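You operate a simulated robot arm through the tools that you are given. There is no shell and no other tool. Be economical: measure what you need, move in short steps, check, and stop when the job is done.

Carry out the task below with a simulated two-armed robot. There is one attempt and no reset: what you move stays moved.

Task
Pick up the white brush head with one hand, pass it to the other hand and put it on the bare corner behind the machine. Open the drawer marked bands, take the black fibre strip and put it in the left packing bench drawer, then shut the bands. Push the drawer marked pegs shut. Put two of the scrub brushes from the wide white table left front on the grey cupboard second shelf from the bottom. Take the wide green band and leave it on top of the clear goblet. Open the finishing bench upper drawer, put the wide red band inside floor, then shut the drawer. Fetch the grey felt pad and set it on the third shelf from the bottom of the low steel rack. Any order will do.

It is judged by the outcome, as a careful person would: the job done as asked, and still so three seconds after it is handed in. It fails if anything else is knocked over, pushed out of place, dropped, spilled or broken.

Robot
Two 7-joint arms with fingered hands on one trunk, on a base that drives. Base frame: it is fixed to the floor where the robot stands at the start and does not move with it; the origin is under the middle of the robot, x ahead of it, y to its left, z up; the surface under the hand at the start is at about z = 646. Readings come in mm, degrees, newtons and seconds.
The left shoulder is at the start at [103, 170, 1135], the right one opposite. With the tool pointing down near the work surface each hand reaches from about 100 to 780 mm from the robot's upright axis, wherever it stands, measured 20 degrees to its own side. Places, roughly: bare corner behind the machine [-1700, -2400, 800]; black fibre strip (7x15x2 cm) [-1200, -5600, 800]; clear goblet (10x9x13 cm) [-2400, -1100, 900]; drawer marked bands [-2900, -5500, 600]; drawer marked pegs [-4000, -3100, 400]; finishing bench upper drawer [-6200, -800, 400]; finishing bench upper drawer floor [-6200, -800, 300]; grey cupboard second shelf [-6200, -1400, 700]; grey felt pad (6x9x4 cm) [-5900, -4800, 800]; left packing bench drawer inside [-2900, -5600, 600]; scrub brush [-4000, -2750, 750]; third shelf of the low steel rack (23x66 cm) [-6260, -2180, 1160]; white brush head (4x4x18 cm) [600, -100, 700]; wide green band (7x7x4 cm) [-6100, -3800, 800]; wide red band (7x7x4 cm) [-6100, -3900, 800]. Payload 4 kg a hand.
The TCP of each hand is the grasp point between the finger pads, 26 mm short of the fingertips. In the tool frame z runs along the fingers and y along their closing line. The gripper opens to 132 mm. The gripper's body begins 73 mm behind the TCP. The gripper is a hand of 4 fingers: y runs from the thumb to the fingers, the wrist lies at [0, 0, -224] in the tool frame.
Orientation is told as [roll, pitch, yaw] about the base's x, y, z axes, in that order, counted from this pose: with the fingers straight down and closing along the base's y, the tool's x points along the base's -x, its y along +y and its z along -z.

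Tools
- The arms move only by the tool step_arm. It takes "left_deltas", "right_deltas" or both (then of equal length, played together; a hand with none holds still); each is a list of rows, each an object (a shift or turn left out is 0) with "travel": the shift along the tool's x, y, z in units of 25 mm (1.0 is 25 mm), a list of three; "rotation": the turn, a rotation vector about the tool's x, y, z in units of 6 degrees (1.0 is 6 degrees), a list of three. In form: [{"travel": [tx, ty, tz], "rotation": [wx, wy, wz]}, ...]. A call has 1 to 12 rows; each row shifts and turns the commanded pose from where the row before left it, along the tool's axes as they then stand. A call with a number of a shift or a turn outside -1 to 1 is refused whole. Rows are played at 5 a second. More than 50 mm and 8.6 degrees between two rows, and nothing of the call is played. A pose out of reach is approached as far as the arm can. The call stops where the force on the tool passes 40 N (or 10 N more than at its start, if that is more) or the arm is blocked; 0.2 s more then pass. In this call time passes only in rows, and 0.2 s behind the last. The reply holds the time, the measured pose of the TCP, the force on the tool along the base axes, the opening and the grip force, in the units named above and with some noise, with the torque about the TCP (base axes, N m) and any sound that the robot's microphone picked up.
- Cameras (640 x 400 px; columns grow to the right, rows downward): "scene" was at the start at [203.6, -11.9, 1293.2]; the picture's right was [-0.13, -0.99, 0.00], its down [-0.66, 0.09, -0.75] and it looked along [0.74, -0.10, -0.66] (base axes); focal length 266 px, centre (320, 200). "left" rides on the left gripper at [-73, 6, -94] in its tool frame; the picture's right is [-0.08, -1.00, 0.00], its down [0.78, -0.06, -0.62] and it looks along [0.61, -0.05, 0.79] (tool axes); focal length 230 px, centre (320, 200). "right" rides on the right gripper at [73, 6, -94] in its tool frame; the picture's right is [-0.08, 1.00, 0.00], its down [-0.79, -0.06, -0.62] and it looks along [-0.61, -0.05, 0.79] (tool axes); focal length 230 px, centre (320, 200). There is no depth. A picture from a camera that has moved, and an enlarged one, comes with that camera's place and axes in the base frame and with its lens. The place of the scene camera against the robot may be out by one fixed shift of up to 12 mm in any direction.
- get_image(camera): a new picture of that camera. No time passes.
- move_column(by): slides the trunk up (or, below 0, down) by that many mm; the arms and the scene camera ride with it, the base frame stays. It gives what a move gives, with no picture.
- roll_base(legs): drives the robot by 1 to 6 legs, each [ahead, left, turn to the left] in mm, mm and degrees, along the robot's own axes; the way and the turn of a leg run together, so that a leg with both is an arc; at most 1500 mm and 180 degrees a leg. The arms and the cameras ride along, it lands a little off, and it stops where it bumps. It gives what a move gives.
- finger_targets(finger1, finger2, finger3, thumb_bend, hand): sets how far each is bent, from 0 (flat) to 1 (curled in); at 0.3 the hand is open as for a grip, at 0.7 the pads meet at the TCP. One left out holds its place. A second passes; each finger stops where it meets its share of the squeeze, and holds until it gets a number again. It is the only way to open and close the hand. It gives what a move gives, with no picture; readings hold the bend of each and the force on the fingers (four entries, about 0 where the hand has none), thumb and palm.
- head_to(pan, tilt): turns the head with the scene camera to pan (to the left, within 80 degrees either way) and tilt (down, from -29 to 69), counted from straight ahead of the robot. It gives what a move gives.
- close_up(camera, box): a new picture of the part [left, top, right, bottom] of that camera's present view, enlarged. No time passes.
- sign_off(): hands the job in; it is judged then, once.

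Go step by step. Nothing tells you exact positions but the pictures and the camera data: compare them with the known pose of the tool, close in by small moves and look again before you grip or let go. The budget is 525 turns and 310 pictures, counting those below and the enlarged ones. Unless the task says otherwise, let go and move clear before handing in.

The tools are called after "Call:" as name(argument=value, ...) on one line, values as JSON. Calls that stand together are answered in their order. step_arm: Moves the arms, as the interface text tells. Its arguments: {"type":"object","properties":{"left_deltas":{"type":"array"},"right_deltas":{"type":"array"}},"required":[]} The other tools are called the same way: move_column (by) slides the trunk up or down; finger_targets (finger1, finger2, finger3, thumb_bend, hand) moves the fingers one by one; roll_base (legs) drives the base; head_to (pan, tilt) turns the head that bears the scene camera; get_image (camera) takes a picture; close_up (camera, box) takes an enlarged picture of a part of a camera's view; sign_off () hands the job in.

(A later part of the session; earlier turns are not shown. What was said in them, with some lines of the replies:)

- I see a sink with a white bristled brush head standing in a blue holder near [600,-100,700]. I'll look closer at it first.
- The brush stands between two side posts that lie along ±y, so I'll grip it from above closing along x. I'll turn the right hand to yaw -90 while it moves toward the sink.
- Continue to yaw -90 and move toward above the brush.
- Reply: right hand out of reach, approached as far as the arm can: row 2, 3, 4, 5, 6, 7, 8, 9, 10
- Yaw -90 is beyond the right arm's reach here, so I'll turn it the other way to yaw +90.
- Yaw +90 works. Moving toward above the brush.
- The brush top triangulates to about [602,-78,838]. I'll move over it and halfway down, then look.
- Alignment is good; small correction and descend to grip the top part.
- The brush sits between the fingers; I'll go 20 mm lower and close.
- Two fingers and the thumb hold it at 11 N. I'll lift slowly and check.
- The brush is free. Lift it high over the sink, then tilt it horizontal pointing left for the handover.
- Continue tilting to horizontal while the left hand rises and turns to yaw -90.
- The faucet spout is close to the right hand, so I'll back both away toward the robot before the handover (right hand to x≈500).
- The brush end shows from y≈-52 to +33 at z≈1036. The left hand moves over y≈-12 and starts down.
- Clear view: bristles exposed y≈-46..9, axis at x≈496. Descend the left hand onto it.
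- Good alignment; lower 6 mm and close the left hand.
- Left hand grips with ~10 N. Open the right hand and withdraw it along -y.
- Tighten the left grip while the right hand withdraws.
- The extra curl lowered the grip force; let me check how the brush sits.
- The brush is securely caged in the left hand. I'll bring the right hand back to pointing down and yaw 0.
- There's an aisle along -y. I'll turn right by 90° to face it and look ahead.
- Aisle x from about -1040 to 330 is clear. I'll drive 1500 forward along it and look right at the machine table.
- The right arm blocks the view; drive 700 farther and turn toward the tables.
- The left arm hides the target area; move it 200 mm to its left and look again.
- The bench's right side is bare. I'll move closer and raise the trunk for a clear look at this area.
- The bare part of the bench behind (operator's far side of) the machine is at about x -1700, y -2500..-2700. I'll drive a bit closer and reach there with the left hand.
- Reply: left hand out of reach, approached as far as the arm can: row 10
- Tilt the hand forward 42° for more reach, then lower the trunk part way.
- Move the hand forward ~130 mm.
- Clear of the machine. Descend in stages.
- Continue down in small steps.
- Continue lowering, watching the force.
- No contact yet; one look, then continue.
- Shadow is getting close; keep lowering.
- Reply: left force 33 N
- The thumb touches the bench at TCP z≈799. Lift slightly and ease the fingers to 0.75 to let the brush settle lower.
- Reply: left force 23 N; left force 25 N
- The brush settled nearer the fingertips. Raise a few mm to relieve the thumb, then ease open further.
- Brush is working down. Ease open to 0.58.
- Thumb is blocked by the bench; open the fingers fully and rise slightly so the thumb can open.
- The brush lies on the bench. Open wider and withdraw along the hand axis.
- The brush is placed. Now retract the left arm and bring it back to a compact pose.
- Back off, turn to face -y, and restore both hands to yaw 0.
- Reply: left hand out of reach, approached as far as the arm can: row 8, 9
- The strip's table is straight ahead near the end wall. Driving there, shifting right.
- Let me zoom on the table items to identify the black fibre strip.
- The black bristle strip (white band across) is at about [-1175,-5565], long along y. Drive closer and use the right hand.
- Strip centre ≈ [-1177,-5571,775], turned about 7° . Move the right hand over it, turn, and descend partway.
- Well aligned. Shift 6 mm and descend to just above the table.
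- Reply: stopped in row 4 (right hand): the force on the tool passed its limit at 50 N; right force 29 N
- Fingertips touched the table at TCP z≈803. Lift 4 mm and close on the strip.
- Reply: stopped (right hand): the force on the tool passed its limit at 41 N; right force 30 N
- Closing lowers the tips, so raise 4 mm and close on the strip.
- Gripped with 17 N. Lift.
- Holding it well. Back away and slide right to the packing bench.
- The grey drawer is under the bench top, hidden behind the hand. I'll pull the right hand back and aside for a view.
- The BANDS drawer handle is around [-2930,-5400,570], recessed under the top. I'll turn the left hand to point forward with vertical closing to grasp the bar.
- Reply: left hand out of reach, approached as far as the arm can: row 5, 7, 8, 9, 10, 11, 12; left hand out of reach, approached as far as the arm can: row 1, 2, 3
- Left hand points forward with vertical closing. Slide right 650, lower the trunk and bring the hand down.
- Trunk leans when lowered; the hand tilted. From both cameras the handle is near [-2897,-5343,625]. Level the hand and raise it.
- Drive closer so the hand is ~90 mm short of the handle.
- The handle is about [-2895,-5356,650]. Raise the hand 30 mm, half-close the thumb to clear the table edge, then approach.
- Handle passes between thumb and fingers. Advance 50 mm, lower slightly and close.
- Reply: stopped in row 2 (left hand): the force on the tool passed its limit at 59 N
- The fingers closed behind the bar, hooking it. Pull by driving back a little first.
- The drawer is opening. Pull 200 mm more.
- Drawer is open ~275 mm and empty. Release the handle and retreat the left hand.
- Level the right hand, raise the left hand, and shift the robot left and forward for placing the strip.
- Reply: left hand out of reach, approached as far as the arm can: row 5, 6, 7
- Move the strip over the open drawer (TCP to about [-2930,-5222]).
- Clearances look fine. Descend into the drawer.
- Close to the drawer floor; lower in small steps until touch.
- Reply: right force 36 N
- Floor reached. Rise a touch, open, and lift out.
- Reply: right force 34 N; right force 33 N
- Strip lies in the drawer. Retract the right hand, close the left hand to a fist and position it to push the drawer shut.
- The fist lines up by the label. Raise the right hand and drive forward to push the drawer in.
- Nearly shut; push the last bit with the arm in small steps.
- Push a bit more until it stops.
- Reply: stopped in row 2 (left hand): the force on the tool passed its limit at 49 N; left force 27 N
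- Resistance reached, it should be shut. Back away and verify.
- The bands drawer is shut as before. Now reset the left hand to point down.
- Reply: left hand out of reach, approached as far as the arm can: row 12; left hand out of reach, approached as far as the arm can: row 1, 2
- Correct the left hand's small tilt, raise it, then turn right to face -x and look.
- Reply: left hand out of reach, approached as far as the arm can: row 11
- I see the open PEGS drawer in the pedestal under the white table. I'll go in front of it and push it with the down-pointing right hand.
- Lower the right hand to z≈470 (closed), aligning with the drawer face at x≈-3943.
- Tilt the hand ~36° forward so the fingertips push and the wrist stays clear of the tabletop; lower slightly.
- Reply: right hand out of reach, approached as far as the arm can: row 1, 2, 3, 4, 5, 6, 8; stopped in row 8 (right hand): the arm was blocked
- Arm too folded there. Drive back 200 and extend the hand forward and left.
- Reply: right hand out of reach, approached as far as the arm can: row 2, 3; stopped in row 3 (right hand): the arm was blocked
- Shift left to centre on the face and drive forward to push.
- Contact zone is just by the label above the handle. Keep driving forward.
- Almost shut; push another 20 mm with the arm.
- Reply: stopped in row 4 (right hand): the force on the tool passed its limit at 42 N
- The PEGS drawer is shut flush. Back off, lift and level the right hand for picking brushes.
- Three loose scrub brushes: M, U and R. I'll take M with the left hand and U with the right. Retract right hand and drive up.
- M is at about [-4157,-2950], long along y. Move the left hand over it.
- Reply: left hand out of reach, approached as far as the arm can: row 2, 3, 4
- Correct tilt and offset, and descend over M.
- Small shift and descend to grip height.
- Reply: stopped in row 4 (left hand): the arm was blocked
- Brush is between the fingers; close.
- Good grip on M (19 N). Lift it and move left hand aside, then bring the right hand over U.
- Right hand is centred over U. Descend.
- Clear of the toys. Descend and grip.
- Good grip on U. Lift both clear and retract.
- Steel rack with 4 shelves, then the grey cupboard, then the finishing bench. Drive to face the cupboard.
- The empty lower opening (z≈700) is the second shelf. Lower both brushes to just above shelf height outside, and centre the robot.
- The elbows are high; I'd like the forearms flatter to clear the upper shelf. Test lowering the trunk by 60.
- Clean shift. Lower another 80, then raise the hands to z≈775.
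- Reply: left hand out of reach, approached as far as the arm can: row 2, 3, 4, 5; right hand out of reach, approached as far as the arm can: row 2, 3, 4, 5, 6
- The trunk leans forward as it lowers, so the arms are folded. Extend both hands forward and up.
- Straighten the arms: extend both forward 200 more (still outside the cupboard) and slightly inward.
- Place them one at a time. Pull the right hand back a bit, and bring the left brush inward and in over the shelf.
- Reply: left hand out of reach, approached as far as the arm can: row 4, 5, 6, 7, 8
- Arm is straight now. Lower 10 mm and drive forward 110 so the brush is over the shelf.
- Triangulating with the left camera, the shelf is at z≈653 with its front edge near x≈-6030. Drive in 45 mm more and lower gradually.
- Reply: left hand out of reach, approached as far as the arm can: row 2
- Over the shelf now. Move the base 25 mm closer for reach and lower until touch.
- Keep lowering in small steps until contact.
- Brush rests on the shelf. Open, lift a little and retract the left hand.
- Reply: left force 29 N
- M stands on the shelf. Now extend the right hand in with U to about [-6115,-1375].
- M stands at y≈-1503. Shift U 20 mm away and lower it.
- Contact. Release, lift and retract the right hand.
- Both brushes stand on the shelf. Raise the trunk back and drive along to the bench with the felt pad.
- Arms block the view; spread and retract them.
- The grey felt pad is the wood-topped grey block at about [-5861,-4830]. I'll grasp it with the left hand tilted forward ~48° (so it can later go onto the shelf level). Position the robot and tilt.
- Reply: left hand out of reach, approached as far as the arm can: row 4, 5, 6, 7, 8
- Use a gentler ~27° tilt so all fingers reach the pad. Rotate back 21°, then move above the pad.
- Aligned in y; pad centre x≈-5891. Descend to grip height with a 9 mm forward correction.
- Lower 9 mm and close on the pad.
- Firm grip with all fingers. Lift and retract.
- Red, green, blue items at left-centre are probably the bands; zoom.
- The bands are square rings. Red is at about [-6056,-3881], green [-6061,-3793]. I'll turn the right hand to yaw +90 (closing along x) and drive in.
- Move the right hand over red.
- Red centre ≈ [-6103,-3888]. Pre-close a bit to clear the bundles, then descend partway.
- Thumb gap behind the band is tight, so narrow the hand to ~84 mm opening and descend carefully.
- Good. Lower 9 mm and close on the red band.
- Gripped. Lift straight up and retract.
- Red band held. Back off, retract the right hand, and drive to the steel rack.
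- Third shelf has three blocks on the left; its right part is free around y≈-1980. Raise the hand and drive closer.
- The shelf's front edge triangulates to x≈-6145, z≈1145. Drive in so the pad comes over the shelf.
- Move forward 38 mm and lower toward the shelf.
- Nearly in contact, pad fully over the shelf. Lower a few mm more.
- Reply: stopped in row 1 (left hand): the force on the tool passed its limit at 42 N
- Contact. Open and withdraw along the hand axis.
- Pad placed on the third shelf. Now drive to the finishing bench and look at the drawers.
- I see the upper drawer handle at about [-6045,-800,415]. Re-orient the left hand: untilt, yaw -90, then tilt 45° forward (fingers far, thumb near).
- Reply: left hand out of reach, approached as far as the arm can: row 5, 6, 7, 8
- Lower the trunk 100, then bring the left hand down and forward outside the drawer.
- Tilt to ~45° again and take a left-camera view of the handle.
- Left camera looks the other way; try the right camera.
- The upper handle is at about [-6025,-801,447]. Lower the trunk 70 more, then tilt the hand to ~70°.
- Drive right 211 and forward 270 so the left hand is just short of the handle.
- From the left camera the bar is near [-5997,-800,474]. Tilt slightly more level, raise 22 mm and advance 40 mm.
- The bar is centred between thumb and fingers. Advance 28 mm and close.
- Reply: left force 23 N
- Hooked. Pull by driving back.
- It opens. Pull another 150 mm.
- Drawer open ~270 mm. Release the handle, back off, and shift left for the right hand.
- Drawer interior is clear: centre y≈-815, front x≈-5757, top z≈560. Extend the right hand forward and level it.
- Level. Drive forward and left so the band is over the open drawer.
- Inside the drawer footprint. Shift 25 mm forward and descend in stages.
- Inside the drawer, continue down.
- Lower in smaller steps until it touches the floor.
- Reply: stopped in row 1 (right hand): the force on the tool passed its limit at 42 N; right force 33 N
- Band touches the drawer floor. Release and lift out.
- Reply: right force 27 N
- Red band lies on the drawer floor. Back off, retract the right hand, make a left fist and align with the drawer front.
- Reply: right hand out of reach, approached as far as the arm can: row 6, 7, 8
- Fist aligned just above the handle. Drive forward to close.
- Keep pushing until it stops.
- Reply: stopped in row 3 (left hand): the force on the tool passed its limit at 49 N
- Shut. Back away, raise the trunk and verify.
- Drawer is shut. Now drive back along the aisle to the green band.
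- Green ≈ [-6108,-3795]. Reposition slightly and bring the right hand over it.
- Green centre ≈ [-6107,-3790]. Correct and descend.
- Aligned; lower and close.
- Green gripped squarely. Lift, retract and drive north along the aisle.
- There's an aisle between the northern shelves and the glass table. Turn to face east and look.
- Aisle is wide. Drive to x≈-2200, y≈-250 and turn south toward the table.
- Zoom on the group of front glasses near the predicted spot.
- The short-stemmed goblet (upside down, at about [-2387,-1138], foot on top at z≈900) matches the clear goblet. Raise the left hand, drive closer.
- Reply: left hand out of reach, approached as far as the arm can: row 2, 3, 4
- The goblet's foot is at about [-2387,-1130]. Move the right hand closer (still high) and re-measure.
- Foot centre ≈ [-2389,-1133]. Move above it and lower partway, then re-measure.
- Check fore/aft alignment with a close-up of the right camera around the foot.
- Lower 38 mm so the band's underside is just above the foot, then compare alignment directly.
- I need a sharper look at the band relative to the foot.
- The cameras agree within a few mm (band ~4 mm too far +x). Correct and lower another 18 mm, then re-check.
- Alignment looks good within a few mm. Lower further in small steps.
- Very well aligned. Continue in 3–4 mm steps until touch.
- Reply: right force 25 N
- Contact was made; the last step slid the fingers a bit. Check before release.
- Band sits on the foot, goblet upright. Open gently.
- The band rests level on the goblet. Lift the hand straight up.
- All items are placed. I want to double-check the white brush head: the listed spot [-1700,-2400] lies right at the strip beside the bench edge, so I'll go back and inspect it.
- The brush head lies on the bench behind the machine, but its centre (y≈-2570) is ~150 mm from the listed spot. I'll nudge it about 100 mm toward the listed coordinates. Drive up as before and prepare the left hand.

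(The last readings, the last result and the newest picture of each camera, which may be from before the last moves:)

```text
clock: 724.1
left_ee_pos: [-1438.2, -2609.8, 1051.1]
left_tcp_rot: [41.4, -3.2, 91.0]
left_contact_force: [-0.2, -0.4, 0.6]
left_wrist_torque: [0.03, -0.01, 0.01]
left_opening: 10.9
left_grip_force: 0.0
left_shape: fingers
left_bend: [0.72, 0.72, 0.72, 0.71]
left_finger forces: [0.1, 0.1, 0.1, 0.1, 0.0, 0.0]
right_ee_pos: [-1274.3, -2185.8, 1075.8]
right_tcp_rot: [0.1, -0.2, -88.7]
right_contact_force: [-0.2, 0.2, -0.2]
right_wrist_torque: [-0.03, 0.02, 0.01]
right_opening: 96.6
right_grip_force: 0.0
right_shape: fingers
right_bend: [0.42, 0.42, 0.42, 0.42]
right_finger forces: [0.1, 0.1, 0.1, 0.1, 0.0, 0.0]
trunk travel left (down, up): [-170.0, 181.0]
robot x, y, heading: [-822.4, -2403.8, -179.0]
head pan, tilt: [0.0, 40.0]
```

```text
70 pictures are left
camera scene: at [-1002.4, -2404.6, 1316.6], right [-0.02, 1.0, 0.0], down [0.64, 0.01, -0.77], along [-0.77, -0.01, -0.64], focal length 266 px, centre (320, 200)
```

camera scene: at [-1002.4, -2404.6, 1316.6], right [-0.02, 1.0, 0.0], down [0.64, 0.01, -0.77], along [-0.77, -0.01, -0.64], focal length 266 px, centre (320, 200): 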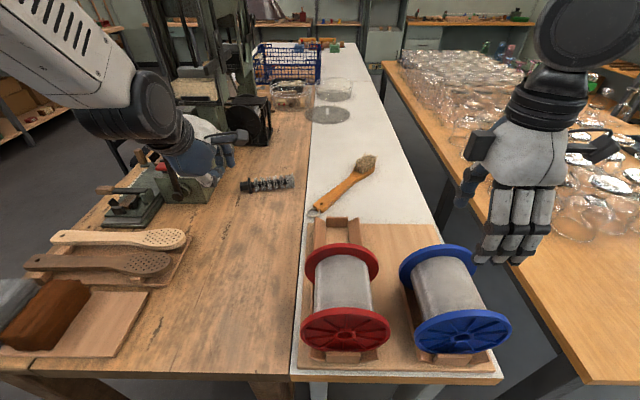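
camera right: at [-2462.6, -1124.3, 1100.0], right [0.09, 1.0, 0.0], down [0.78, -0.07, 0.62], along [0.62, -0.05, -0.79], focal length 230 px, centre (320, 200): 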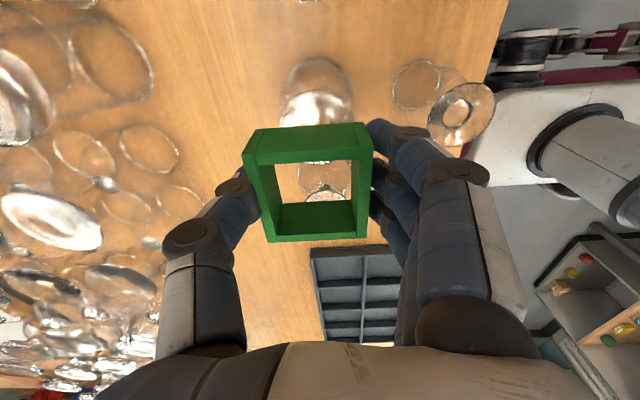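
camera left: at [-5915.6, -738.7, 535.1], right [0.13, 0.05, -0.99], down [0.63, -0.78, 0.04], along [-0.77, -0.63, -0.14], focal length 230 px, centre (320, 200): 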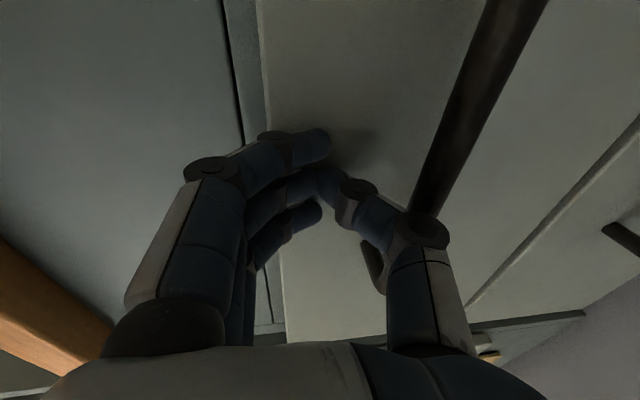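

Open the left hand and approach above the brush head.

Call:
finger_targets(hand="left", thumb_bend=0.45, finger1=0.3, finger2=0.3, finger3=0.3)

Call:
step_arm(left_deltas=[{"travel": [-0.2, 0.743, 0.669]}, {"travel": [-0.2, 0.743, 0.669]}, {"travel": [-0.2, 0.743, 0.669]}, {"travel": [-0.2, 0.743, 0.669]}, {"travel": [-0.2, 0.743, 0.669]}, {"travel": [-0.2, 0.743, 0.669]}, {"travel": [0, 0.743, 0.669]}, {"travel": [0, -0.669, 0.743]}, {"travel": [0, -0.669, 0.743]}, {"travel": [0, -0.669, 0.743]}, {"travel": [0, -0.669, 0.743]}])

Call:
get_image(camera="left")

Call:
close_up(camera="scene", box=[160, 100, 400, 260])

```text
clock: 725.1
left_ee_pos: [-1440.5, -2610.1, 1050.6]
left_tcp_rot: [41.6, -3.3, 90.9]
left_contact_force: [-0.7, -0.1, 0.3]
left_wrist_torque: [0.0, 0.01, 0.01]
left_opening: 111.2
left_grip_force: 0.1
left_shape: fingers
left_bend: [0.3, 0.3, 0.3, 0.45]
left_finger forces: [0.0, 0.0, 0.0, 0.0, 0.0, 0.0]
right_ee_pos: [-1275.5, -2185.3, 1077.3]
right_tcp_rot: [0.2, -0.2, -88.8]
right_contact_force: [-0.4, -0.2, 0.9]
right_wrist_torque: [0.0, -0.02, 0.0]
right_opening: 96.5
right_grip_force: 0.1
right_shape: fingers
right_bend: [0.42, 0.42, 0.42, 0.42]
right_finger forces: [0.0, 0.0, 0.0, 0.0, 0.0, 0.1]
trunk travel left (down, up): [-170.0, 181.0]
robot x, y, heading: [-827.1, -2399.3, -178.9]
head pan, tilt: [0.0, 40.0]
```

```text
clock: 727.5
left_ee_pos: [-1613.6, -2577.9, 949.4]
left_tcp_rot: [41.4, -3.2, 91.0]
left_contact_force: [-0.4, -0.3, -0.5]
left_wrist_torque: [0.0, -0.05, 0.01]
left_opening: 111.3
left_grip_force: 0.1
left_shape: fingers
left_bend: [0.3, 0.3, 0.3, 0.45]
left_finger forces: [0.0, 0.0, 0.0, 0.0, 0.1, 0.1]
right_ee_pos: [-1275.4, -2186.6, 1076.0]
right_tcp_rot: [0.1, -0.2, -88.8]
right_contact_force: [0.6, 0.0, 0.6]
right_wrist_torque: [-0.02, -0.04, -0.02]
right_opening: 96.2
right_grip_force: 0.0
right_shape: fingers
right_bend: [0.42, 0.42, 0.42, 0.42]
right_finger forces: [0.0, 0.1, 0.0, 0.1, 0.0, 0.0]
trunk travel left (down, up): [-170.0, 181.0]
robot x, y, heading: [-823.8, -2403.5, -179.0]
head pan, tilt: [0.0, 40.0]
```

```text
69 pictures are left
camera left: at [-1556.9, -2507.9, 1028.5], right [0.75, 0.13, -0.65], down [0.47, -0.8, 0.38], along [-0.47, -0.59, -0.66], focal length 230 px, centre (320, 200)
```

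left: 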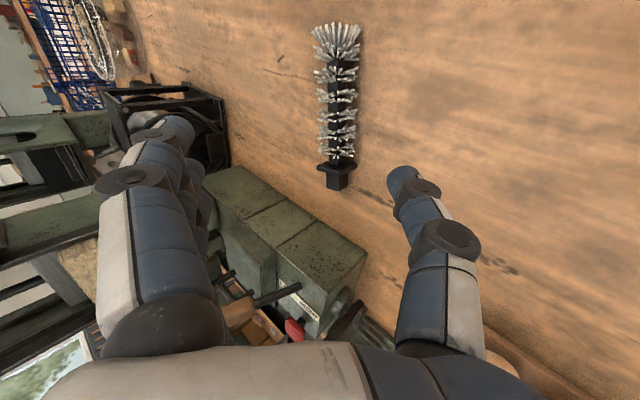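

```text
2.50 times, centred on (280, 180) of scene
camera zoom: at [-1002.9, -2404.7, 1316.4], right [-0.02, 1.0, 0.0], down [0.64, 0.01, -0.77], along [-0.77, -0.01, -0.64], focal length 665 px, centre (420, 250)
```

zoom: 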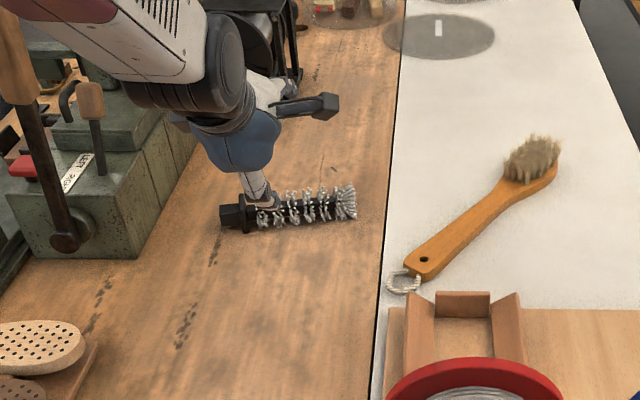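

Drive 45 mm closer and approach along the hand axis.

Call:
roll_base(legs=[[45, 0, 0]])

Call:
step_arm(left_deltas=[{"travel": [0.3, -0.669, 0.743]}, {"travel": [0, -0.669, 0.743]}, {"travel": [0, -0.33, 0.37]}, {"travel": [0, 0, 1]}, {"travel": [0, 0, 1]}])

Call:
get_image(camera="left")

```text
clock: 728.4
left_ee_pos: [-1658.5, -2577.8, 948.8]
left_tcp_rot: [41.4, -3.2, 91.1]
left_contact_force: [-0.9, -0.2, -0.4]
left_wrist_torque: [-0.01, 0.01, 0.01]
left_opening: 111.3
left_grip_force: 0.0
left_shape: fingers
left_bend: [0.3, 0.3, 0.3, 0.45]
left_finger forces: [0.0, 0.1, 0.0, 0.0, 0.0, 0.1]
right_ee_pos: [-1319.3, -2186.0, 1075.4]
right_tcp_rot: [0.2, -0.2, -88.7]
right_contact_force: [-0.6, 0.2, -0.5]
right_wrist_torque: [0.0, -0.04, 0.01]
right_opening: 96.7
right_grip_force: 0.0
right_shape: fingers
right_bend: [0.42, 0.42, 0.42, 0.42]
right_finger forces: [0.1, 0.0, 0.0, 0.0, 0.0, 0.0]
trunk travel left (down, up): [-170.0, 181.0]
robot x, y, heading: [-868.5, -2400.9, -179.1]
head pan, tilt: [0.0, 40.0]
```

```text
clock: 729.6
left_ee_pos: [-1690.1, -2582.4, 851.3]
left_tcp_rot: [41.3, -3.2, 91.0]
left_contact_force: [0.3, -0.4, 0.8]
left_wrist_torque: [0.0, 0.0, -0.01]
left_opening: 111.4
left_grip_force: 0.0
left_shape: fingers
left_bend: [0.3, 0.3, 0.3, 0.45]
left_finger forces: [0.0, 0.0, 0.1, 0.0, 0.2, 0.0]
right_ee_pos: [-1318.8, -2186.3, 1075.3]
right_tcp_rot: [0.1, -0.2, -88.7]
right_contact_force: [0.8, 0.0, -0.8]
right_wrist_torque: [-0.01, -0.02, 0.02]
right_opening: 96.7
right_grip_force: 0.0
right_shape: fingers
right_bend: [0.42, 0.42, 0.42, 0.42]
right_finger forces: [0.0, 0.0, 0.0, 0.1, 0.0, 0.0]
trunk travel left (down, up): [-170.0, 181.0]
robot x, y, heading: [-865.6, -2401.1, -179.2]
head pan, tilt: [0.0, 40.0]
```

```text
67 pictures are left
camera left: at [-1634.4, -2511.5, 928.9], right [0.75, 0.13, -0.65], down [0.47, -0.8, 0.38], along [-0.47, -0.59, -0.66], focal length 230 px, centre (320, 200)
```

left: 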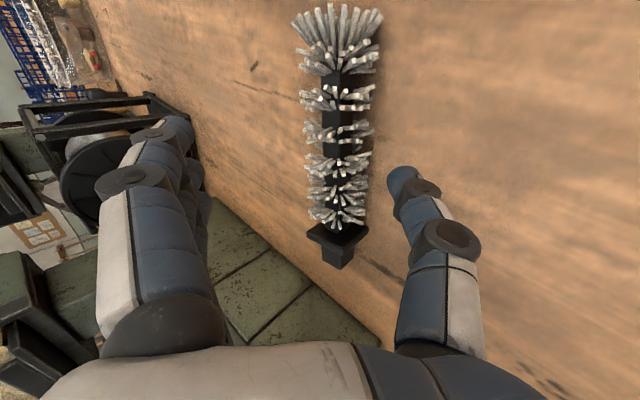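

Brush lies between thumb and fingers. Advance 33 mm more and close softly.

Call:
step_arm(left_deltas=[{"travel": [0, 0, 0.6]}, {"travel": [0, 0, 0.5]}, {"travel": [0, 0.1, 0.25]}])

Call:
finger_targets(hand="left", thumb_bend=0.6, finger1=0.6, finger2=0.6, finger3=0.6)

Call:
get_image(camera="left")

```text
clock: 730.4
left_ee_pos: [-1713.4, -2579.3, 833.7]
left_tcp_rot: [42.0, -3.1, 91.0]
left_contact_force: [8.6, 0.2, 23.1]
left_wrist_torque: [-0.03, -0.66, 0.06]
left_opening: 98.9
left_grip_force: 12.0
left_shape: fingers
left_bend: [0.3, 0.3, 0.3, 0.5]
left_finger forces: [0.0, 0.0, 0.0, 0.0, 24.4, 0.0]
right_ee_pos: [-1315.0, -2186.6, 1078.6]
right_tcp_rot: [0.0, -0.2, -88.7]
right_contact_force: [-0.3, 0.0, -0.5]
right_wrist_torque: [0.01, -0.01, 0.02]
right_opening: 96.7
right_grip_force: 0.0
right_shape: fingers
right_bend: [0.42, 0.42, 0.42, 0.42]
right_finger forces: [0.0, 0.0, 0.1, 0.0, 0.0, 0.1]
trunk travel left (down, up): [-170.0, 181.0]
robot x, y, heading: [-870.1, -2405.1, -179.2]
head pan, tilt: [0.0, 40.0]
```

```text
clock: 731.4
left_ee_pos: [-1714.2, -2580.5, 825.2]
left_tcp_rot: [41.4, -3.1, 91.0]
left_contact_force: [0.5, 0.1, 0.1]
left_wrist_torque: [0.0, 0.01, 0.01]
left_opening: 39.3
left_grip_force: 0.0
left_shape: fingers
left_bend: [0.6, 0.6, 0.6, 0.6]
left_finger forces: [0.1, 0.1, 0.0, 0.0, 0.3, 0.0]
right_ee_pos: [-1318.3, -2187.0, 1076.4]
right_tcp_rot: [0.1, -0.2, -88.7]
right_contact_force: [0.5, -1.1, 1.1]
right_wrist_torque: [-0.02, 0.02, -0.03]
right_opening: 96.6
right_grip_force: 0.1
right_shape: fingers
right_bend: [0.42, 0.42, 0.42, 0.42]
right_finger forces: [0.0, 0.0, 0.0, 0.1, 0.0, 0.1]
trunk travel left (down, up): [-170.0, 181.0]
robot x, y, heading: [-866.6, -2398.3, -179.2]
head pan, tilt: [0.0, 40.0]
```

```text
66 pictures are left
camera left: at [-1657.5, -2510.3, 904.6], right [0.75, 0.13, -0.65], down [0.47, -0.8, 0.38], along [-0.47, -0.59, -0.66], focal length 230 px, centre (320, 200)
```

left: 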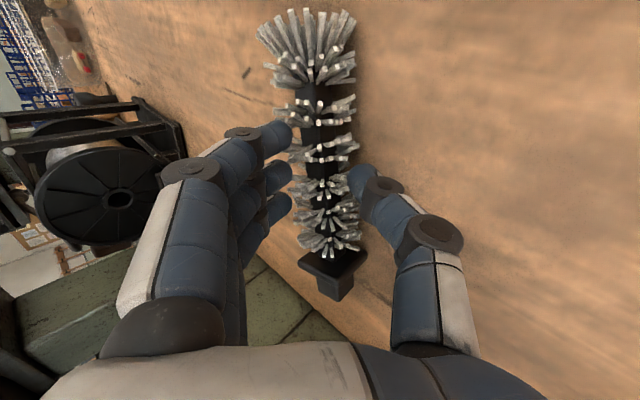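

Lower 12 mm and close to grip.

Call:
step_arm(left_deltas=[{"travel": [0, -0.2, 0.25]}, {"travel": [0, -0.1, 0.2]}])

Call:
finger_targets(hand="left", thumb_bend=0.7, finger1=0.7, finger2=0.7, finger3=0.7)

Call:
get_image(camera="left")

```text
clock: 732.0
left_ee_pos: [-1716.9, -2580.0, 818.1]
left_tcp_rot: [41.9, -3.2, 90.9]
left_contact_force: [5.7, -1.8, 16.9]
left_wrist_torque: [0.07, 0.15, 0.03]
left_opening: 38.6
left_grip_force: 8.4
left_shape: fingers
left_bend: [0.59, 0.59, 0.6, 0.62]
left_finger forces: [4.6, 3.5, 0.7, 0.0, 8.8, 0.0]
right_ee_pos: [-1316.3, -2185.8, 1077.2]
right_tcp_rot: [-0.1, -0.2, -88.7]
right_contact_force: [-0.7, 0.4, -1.4]
right_wrist_torque: [0.01, 0.01, -0.01]
right_opening: 96.5
right_grip_force: 0.0
right_shape: fingers
right_bend: [0.42, 0.42, 0.42, 0.42]
right_finger forces: [0.0, 0.1, 0.0, 0.0, 0.0, 0.0]
trunk travel left (down, up): [-170.0, 181.0]
robot x, y, heading: [-871.1, -2402.3, -179.1]
head pan, tilt: [0.0, 40.0]
```

```text
clock: 733.0
left_ee_pos: [-1716.3, -2579.1, 819.8]
left_tcp_rot: [41.9, -3.3, 91.1]
left_contact_force: [-2.8, -1.9, 24.6]
left_wrist_torque: [0.12, 0.8, 0.01]
left_opening: 36.4
left_grip_force: 20.6
left_shape: fingers
left_bend: [0.64, 0.63, 0.63, 0.66]
left_finger forces: [12.5, 11.3, 8.5, 0.1, 8.8, 0.0]
right_ee_pos: [-1315.9, -2186.4, 1077.1]
right_tcp_rot: [-0.1, -0.1, -88.7]
right_contact_force: [-0.2, -0.3, 0.0]
right_wrist_torque: [0.02, -0.03, 0.02]
right_opening: 96.5
right_grip_force: 0.1
right_shape: fingers
right_bend: [0.42, 0.42, 0.42, 0.42]
right_finger forces: [0.0, 0.0, 0.0, 0.1, 0.0, 0.0]
trunk travel left (down, up): [-170.0, 181.0]
robot x, y, heading: [-868.1, -2401.9, -179.1]
head pan, tilt: [0.0, 40.0]
```

```text
65 pictures are left
camera left: at [-1658.8, -2509.4, 896.4], right [0.74, 0.13, -0.66], down [0.47, -0.8, 0.37], along [-0.48, -0.59, -0.65], focal length 230 px, centre (320, 200)
```

left: 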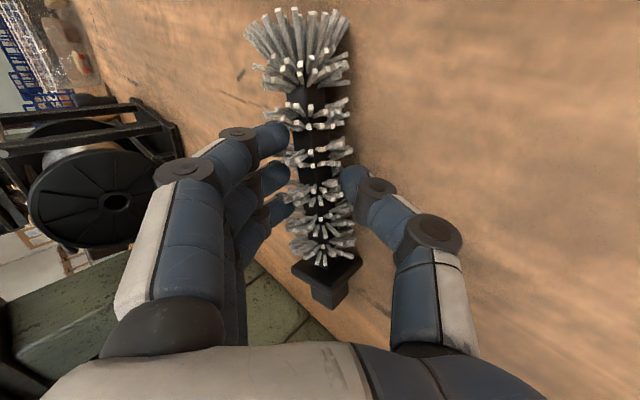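

Gripped. Lift ~8 mm and move 100 mm toward +y.

Call:
step_arm(left_deltas=[{"travel": [0, 0.3, -0.33]}, {"travel": [-0.8, 0.05, -0.05]}, {"travel": [-0.8, 0, 0]}, {"travel": [-0.8, 0, 0]}, {"travel": [-0.8, 0, 0]}, {"travel": [-0.8, 0, 0]}])

Call:
get_image(camera="left")

Call:
close_up(camera="scene", box=[200, 120, 400, 240])

```text
clock: 734.4
left_ee_pos: [-1721.4, -2487.8, 836.5]
left_tcp_rot: [41.7, -3.2, 91.7]
left_contact_force: [0.6, -0.6, -1.7]
left_wrist_torque: [-0.03, -0.02, 0.0]
left_opening: 34.4
left_grip_force: 11.3
left_shape: fingers
left_bend: [0.65, 0.64, 0.64, 0.65]
left_finger forces: [3.1, 3.7, 4.2, 0.1, 11.6, 0.1]
right_ee_pos: [-1318.3, -2187.4, 1075.1]
right_tcp_rot: [0.0, -0.2, -88.7]
right_contact_force: [-0.6, -0.2, 1.7]
right_wrist_torque: [0.02, 0.0, 0.01]
right_opening: 96.5
right_grip_force: 0.0
right_shape: fingers
right_bend: [0.42, 0.42, 0.42, 0.42]
right_finger forces: [0.0, 0.0, 0.0, 0.0, 0.0, 0.0]
trunk travel left (down, up): [-170.0, 181.0]
robot x, y, heading: [-865.9, -2403.8, -179.1]
head pan, tilt: [0.0, 40.0]
```

```text
64 pictures are left
camera left: at [-1665.2, -2417.7, 914.2], right [0.74, 0.14, -0.66], down [0.48, -0.79, 0.37], along [-0.47, -0.59, -0.65], focal length 230 px, centre (320, 200)
```

left: 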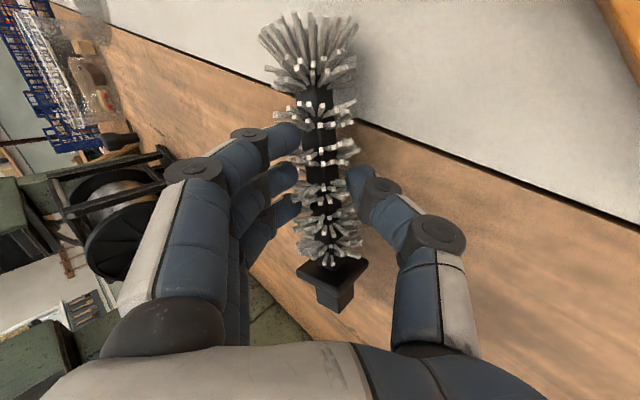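

```text
3.20 times, centred on (300, 180) of scene
camera zoom: at [-1046.7, -2405.5, 1316.5], right [-0.02, 1.0, 0.0], down [0.64, 0.01, -0.77], along [-0.77, -0.01, -0.64], focal length 851 px, centre (384, 264)
```

zoom: 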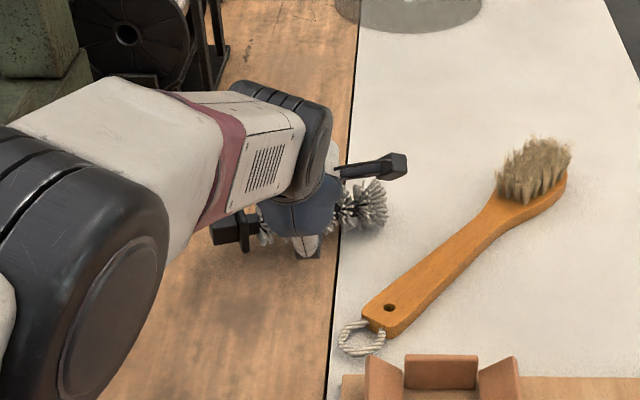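

The brush now spans the flush seam with its middle on the bench. Move 15 mm further and lower it down.

Call:
step_arm(left_deltas=[{"travel": [-0.6, 0, 0]}, {"travel": [0, -0.25, 0.28]}, {"travel": [0, -0.15, 0.17]}])

Call:
close_up(camera="scene", box=[220, 140, 380, 230])

```text
clock: 735.2
left_ee_pos: [-1721.7, -2471.7, 824.0]
left_tcp_rot: [41.8, -3.2, 91.4]
left_contact_force: [-1.9, -1.7, 7.0]
left_wrist_torque: [0.14, 0.28, 0.1]
left_opening: 34.9
left_grip_force: 13.3
left_shape: fingers
left_bend: [0.65, 0.64, 0.64, 0.65]
left_finger forces: [7.1, 6.0, 4.5, 0.1, 9.8, 0.0]
right_ee_pos: [-1317.6, -2187.8, 1076.0]
right_tcp_rot: [0.0, -0.2, -88.7]
right_contact_force: [-0.1, -0.5, 0.1]
right_wrist_torque: [0.03, 0.02, 0.01]
right_opening: 96.2
right_grip_force: 0.1
right_shape: fingers
right_bend: [0.42, 0.42, 0.42, 0.42]
right_finger forces: [0.0, 0.1, 0.0, 0.1, 0.0, 0.0]
trunk travel left (down, up): [-170.0, 181.0]
robot x, y, heading: [-864.5, -2401.4, -179.1]
head pan, tilt: [0.0, 40.0]
```

```text
4.00 times, centred on (300, 185) of scene
camera zoom: at [-1045.4, -2405.5, 1317.0], right [-0.02, 1.0, 0.0], down [0.64, 0.01, -0.77], along [-0.77, -0.01, -0.64], focal length 1064 px, centre (400, 260)
```

zoom: 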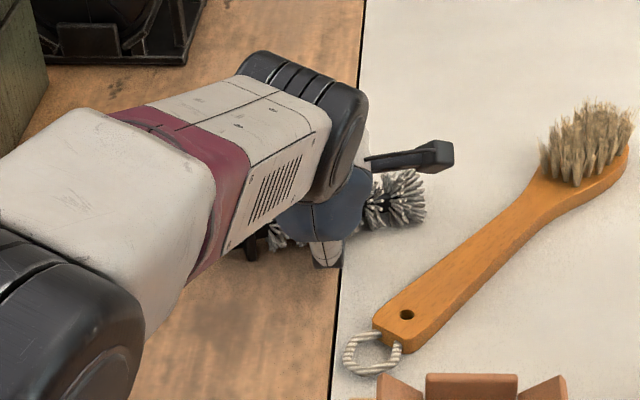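

Touching down. Release as before: fingers first, then thumb while rising slightly, and withdraw.

Call:
finger_targets(hand="left", finger1=0.5, finger2=0.5, finger3=0.5, thumb_bend=0.6)

Call:
finger_targets(hand="left", finger1=0.3, finger2=0.3, finger3=0.3, thumb_bend=0.5)

Call:
get_image(camera="left")

```text
clock: 736.2
left_ee_pos: [-1718.3, -2470.6, 818.8]
left_tcp_rot: [41.4, -3.1, 91.4]
left_contact_force: [2.7, 0.0, 7.7]
left_wrist_torque: [0.02, -0.09, -0.01]
left_opening: 49.0
left_grip_force: 3.8
left_shape: fingers
left_bend: [0.5, 0.5, 0.5, 0.62]
left_finger forces: [0.0, 0.0, 0.0, 0.0, 8.3, 0.0]
right_ee_pos: [-1316.4, -2186.8, 1076.7]
right_tcp_rot: [0.1, -0.2, -88.7]
right_contact_force: [0.4, 0.6, -0.2]
right_wrist_torque: [0.0, -0.03, -0.01]
right_opening: 96.4
right_grip_force: 0.0
right_shape: fingers
right_bend: [0.42, 0.42, 0.42, 0.42]
right_finger forces: [0.0, 0.1, 0.1, 0.1, 0.0, 0.0]
trunk travel left (down, up): [-170.0, 181.0]
robot x, y, heading: [-868.5, -2401.0, -179.3]
head pan, tilt: [0.0, 40.0]
```

```text
clock: 737.2
left_ee_pos: [-1720.5, -2471.2, 820.6]
left_tcp_rot: [41.6, -3.1, 91.5]
left_contact_force: [-2.6, -3.0, 15.9]
left_wrist_torque: [-0.14, 0.17, 0.0]
left_opening: 83.6
left_grip_force: 8.1
left_shape: fingers
left_bend: [0.3, 0.3, 0.3, 0.57]
left_finger forces: [0.0, 0.0, 0.0, 0.0, 15.5, 0.0]
right_ee_pos: [-1317.3, -2186.5, 1077.4]
right_tcp_rot: [0.0, -0.2, -88.7]
right_contact_force: [-0.2, 0.5, 0.1]
right_wrist_torque: [-0.03, 0.0, -0.02]
right_opening: 96.5
right_grip_force: 0.1
right_shape: fingers
right_bend: [0.42, 0.42, 0.42, 0.42]
right_finger forces: [0.1, 0.0, 0.0, 0.0, 0.0, 0.1]
trunk travel left (down, up): [-170.0, 181.0]
robot x, y, heading: [-870.8, -2402.0, -179.1]
head pan, tilt: [0.0, 40.0]
```

```text
61 pictures are left
camera left: at [-1662.7, -2400.2, 898.1], right [0.74, 0.13, -0.66], down [0.48, -0.79, 0.38], along [-0.47, -0.59, -0.65], focal length 230 px, centre (320, 200)
```

left: 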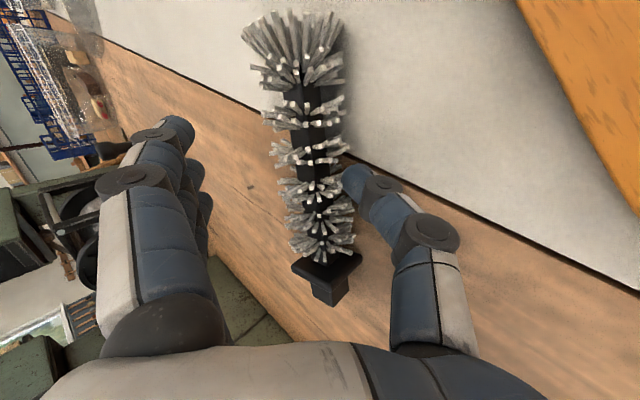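

Withdraw along the hand axis and check.

Call:
step_arm(left_deltas=[{"travel": [0, 0.1, -0.5]}, {"travel": [0, 0.1, -0.6]}, {"travel": [0, 0.2, -0.9]}, {"travel": [0, 0.2, -1]}, {"travel": [0, 0, -1]}, {"travel": [0, 0, -1]}, {"travel": [0, 0, -1]}, {"travel": [0, 0, -1]}, {"travel": [0, 0, -1]}])

Call:
step_arm(left_deltas=[{"rotation": [1, 0, 0]}, {"rotation": [1, 0, 0]}, {"rotation": [1, 0, 0]}, {"rotation": [1, 0, 0]}, {"rotation": [1, 0, 0]}, {"rotation": [1, 0, 0]}, {"rotation": [1, 0, 0]}, {"travel": [0.5, -1, -0.5]}, {"travel": [0.5, -1, -0.5]}, {"travel": [0.5, -1, -0.5]}, {"travel": [0.5, -1, -0.5]}])

Call:
close_up(camera="scene", box=[180, 110, 400, 240])

```text
clock: 739.4
left_ee_pos: [-1607.0, -2508.5, 979.7]
left_tcp_rot: [40.6, -6.5, 95.3]
left_contact_force: [-1.2, -0.6, 0.1]
left_wrist_torque: [0.01, -0.02, 0.0]
left_opening: 103.0
left_grip_force: 0.1
left_shape: fingers
left_bend: [0.3, 0.3, 0.3, 0.5]
left_finger forces: [0.0, 0.0, 0.0, 0.0, 0.0, 0.0]
right_ee_pos: [-1319.5, -2186.0, 1074.8]
right_tcp_rot: [0.1, -0.1, -88.6]
right_contact_force: [-0.7, -0.3, 0.1]
right_wrist_torque: [0.01, 0.01, -0.01]
right_opening: 96.4
right_grip_force: 0.0
right_shape: fingers
right_bend: [0.42, 0.42, 0.42, 0.42]
right_finger forces: [0.1, 0.1, 0.1, 0.0, 0.0, 0.2]
trunk travel left (down, up): [-170.0, 181.0]
robot x, y, heading: [-866.5, -2405.6, -178.8]
head pan, tilt: [0.0, 40.0]
stopped in row 9 (left hand): the arm was blocked; the commanded pose is now the measured one
```

```text
clock: 741.8
left_ee_pos: [-1496.8, -2551.9, 1026.3]
left_tcp_rot: [-1.2, -6.3, 94.9]
left_contact_force: [-0.1, -0.2, -0.2]
left_wrist_torque: [0.01, -0.03, 0.0]
left_opening: 102.6
left_grip_force: 0.2
left_shape: fingers
left_bend: [0.3, 0.3, 0.3, 0.5]
left_finger forces: [0.1, 0.1, 0.1, 0.0, 0.0, 0.0]
left hand out of reach, approached as far as the arm can: row 7
right_ee_pos: [-1317.2, -2187.1, 1076.4]
right_tcp_rot: [0.1, -0.2, -88.7]
right_contact_force: [1.0, 0.0, -0.7]
right_wrist_torque: [0.02, 0.01, 0.0]
right_opening: 96.2
right_grip_force: 0.1
right_shape: fingers
right_bend: [0.42, 0.42, 0.42, 0.42]
right_finger forces: [0.0, 0.1, 0.1, 0.0, 0.0, 0.1]
trunk travel left (down, up): [-170.0, 181.0]
robot x, y, heading: [-867.0, -2401.0, -178.9]
head pan, tilt: [0.0, 40.0]
```

```text
2.91 times, centred on (290, 175) of scene
camera zoom: at [-1045.8, -2405.4, 1316.7], right [-0.02, 1.0, 0.0], down [0.64, 0.01, -0.77], along [-0.77, -0.01, -0.64], focal length 774 px, centre (407, 273)
```

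zoom: 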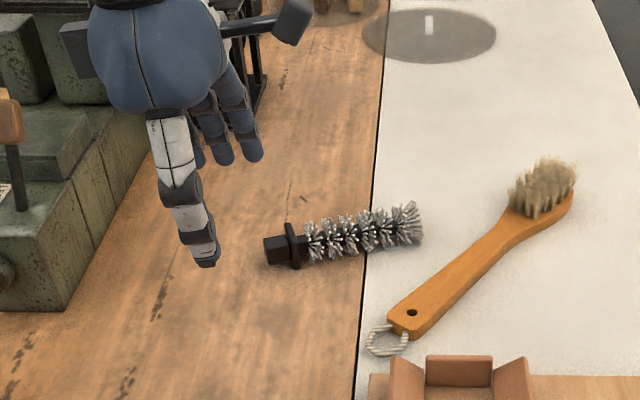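

The brush head rests stably, centred on the bench near the listed spot, with nothing else disturbed. Back clear and hand in.

Call:
roll_base(legs=[[-450, 0, 0]])

Call:
get_image(camera="scene")

```text
clock: 744.5
left_ee_pos: [-1051.7, -2542.7, 1025.3]
left_tcp_rot: [-1.3, -6.2, 94.5]
left_contact_force: [0.1, 0.6, 0.3]
left_wrist_torque: [0.02, -0.01, 0.01]
left_opening: 102.9
left_grip_force: 0.1
left_shape: fingers
left_bend: [0.3, 0.3, 0.3, 0.5]
left_finger forces: [0.0, 0.1, 0.1, 0.0, 0.0, 0.0]
right_ee_pos: [-869.9, -2178.5, 1076.4]
right_tcp_rot: [0.0, -0.2, -89.0]
right_contact_force: [-0.3, 0.0, 0.4]
right_wrist_torque: [0.03, 0.02, 0.03]
right_opening: 96.6
right_grip_force: 0.0
right_shape: fingers
right_bend: [0.42, 0.42, 0.42, 0.42]
right_finger forces: [0.0, 0.0, 0.0, 0.0, 0.1, 0.0]
trunk travel left (down, up): [-170.0, 181.0]
robot x, y, heading: [-425.5, -2394.4, -179.3]
head pan, tilt: [0.0, 40.0]
```

```text
59 pictures are left
camera scene: at [-599.1, -2398.2, 1316.6], right [-0.01, 1.0, 0.0], down [0.64, 0.01, -0.77], along [-0.77, -0.01, -0.64], focal length 266 px, centre (320, 200)
```

scene: 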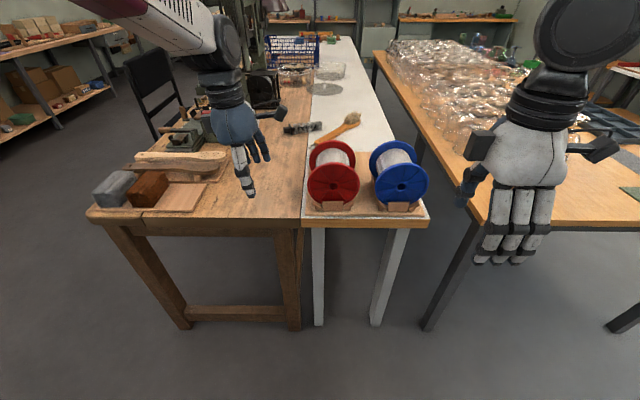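

Everything is placed and both hands are clear, so I'm handing in.

Call:
sign_off()

```text
The job is handed in.
```

I carried out all seven parts and handed the job in. I am not certain the white brush head is on the spot you meant.

- **White brush head:** I passed it from the right hand to the left and laid it behind the machine. The coordinates given for the bare corner fall just past the bench edge, on the white table. I put the brush across the join, with its middle on the bench and its tip on the white table.
- **Black fibre strip:** I took it from the end-wall table, where it was lying, and put it in the drawer marked bands. I took that to be the left packing bench drawer, and then shut it.
- **Pegs drawer:** pushed shut, flush with the drawers around it.
- **Scrub brushes:** the two marked M and U are standing on the grey cupboard's second shelf. I counted the closed section behind the door as the bottom shelf.
- **Wide green band:** it rests level on the foot of the upturned clear goblet.
- **Wide red band:** it lies on the floor of the finishing bench upper drawer, which I shut.
- **Grey felt pad:** it sits on the right-hand part of the low steel rack's third shelf.

I saw nothing else knocked over or moved in the pictures I took.
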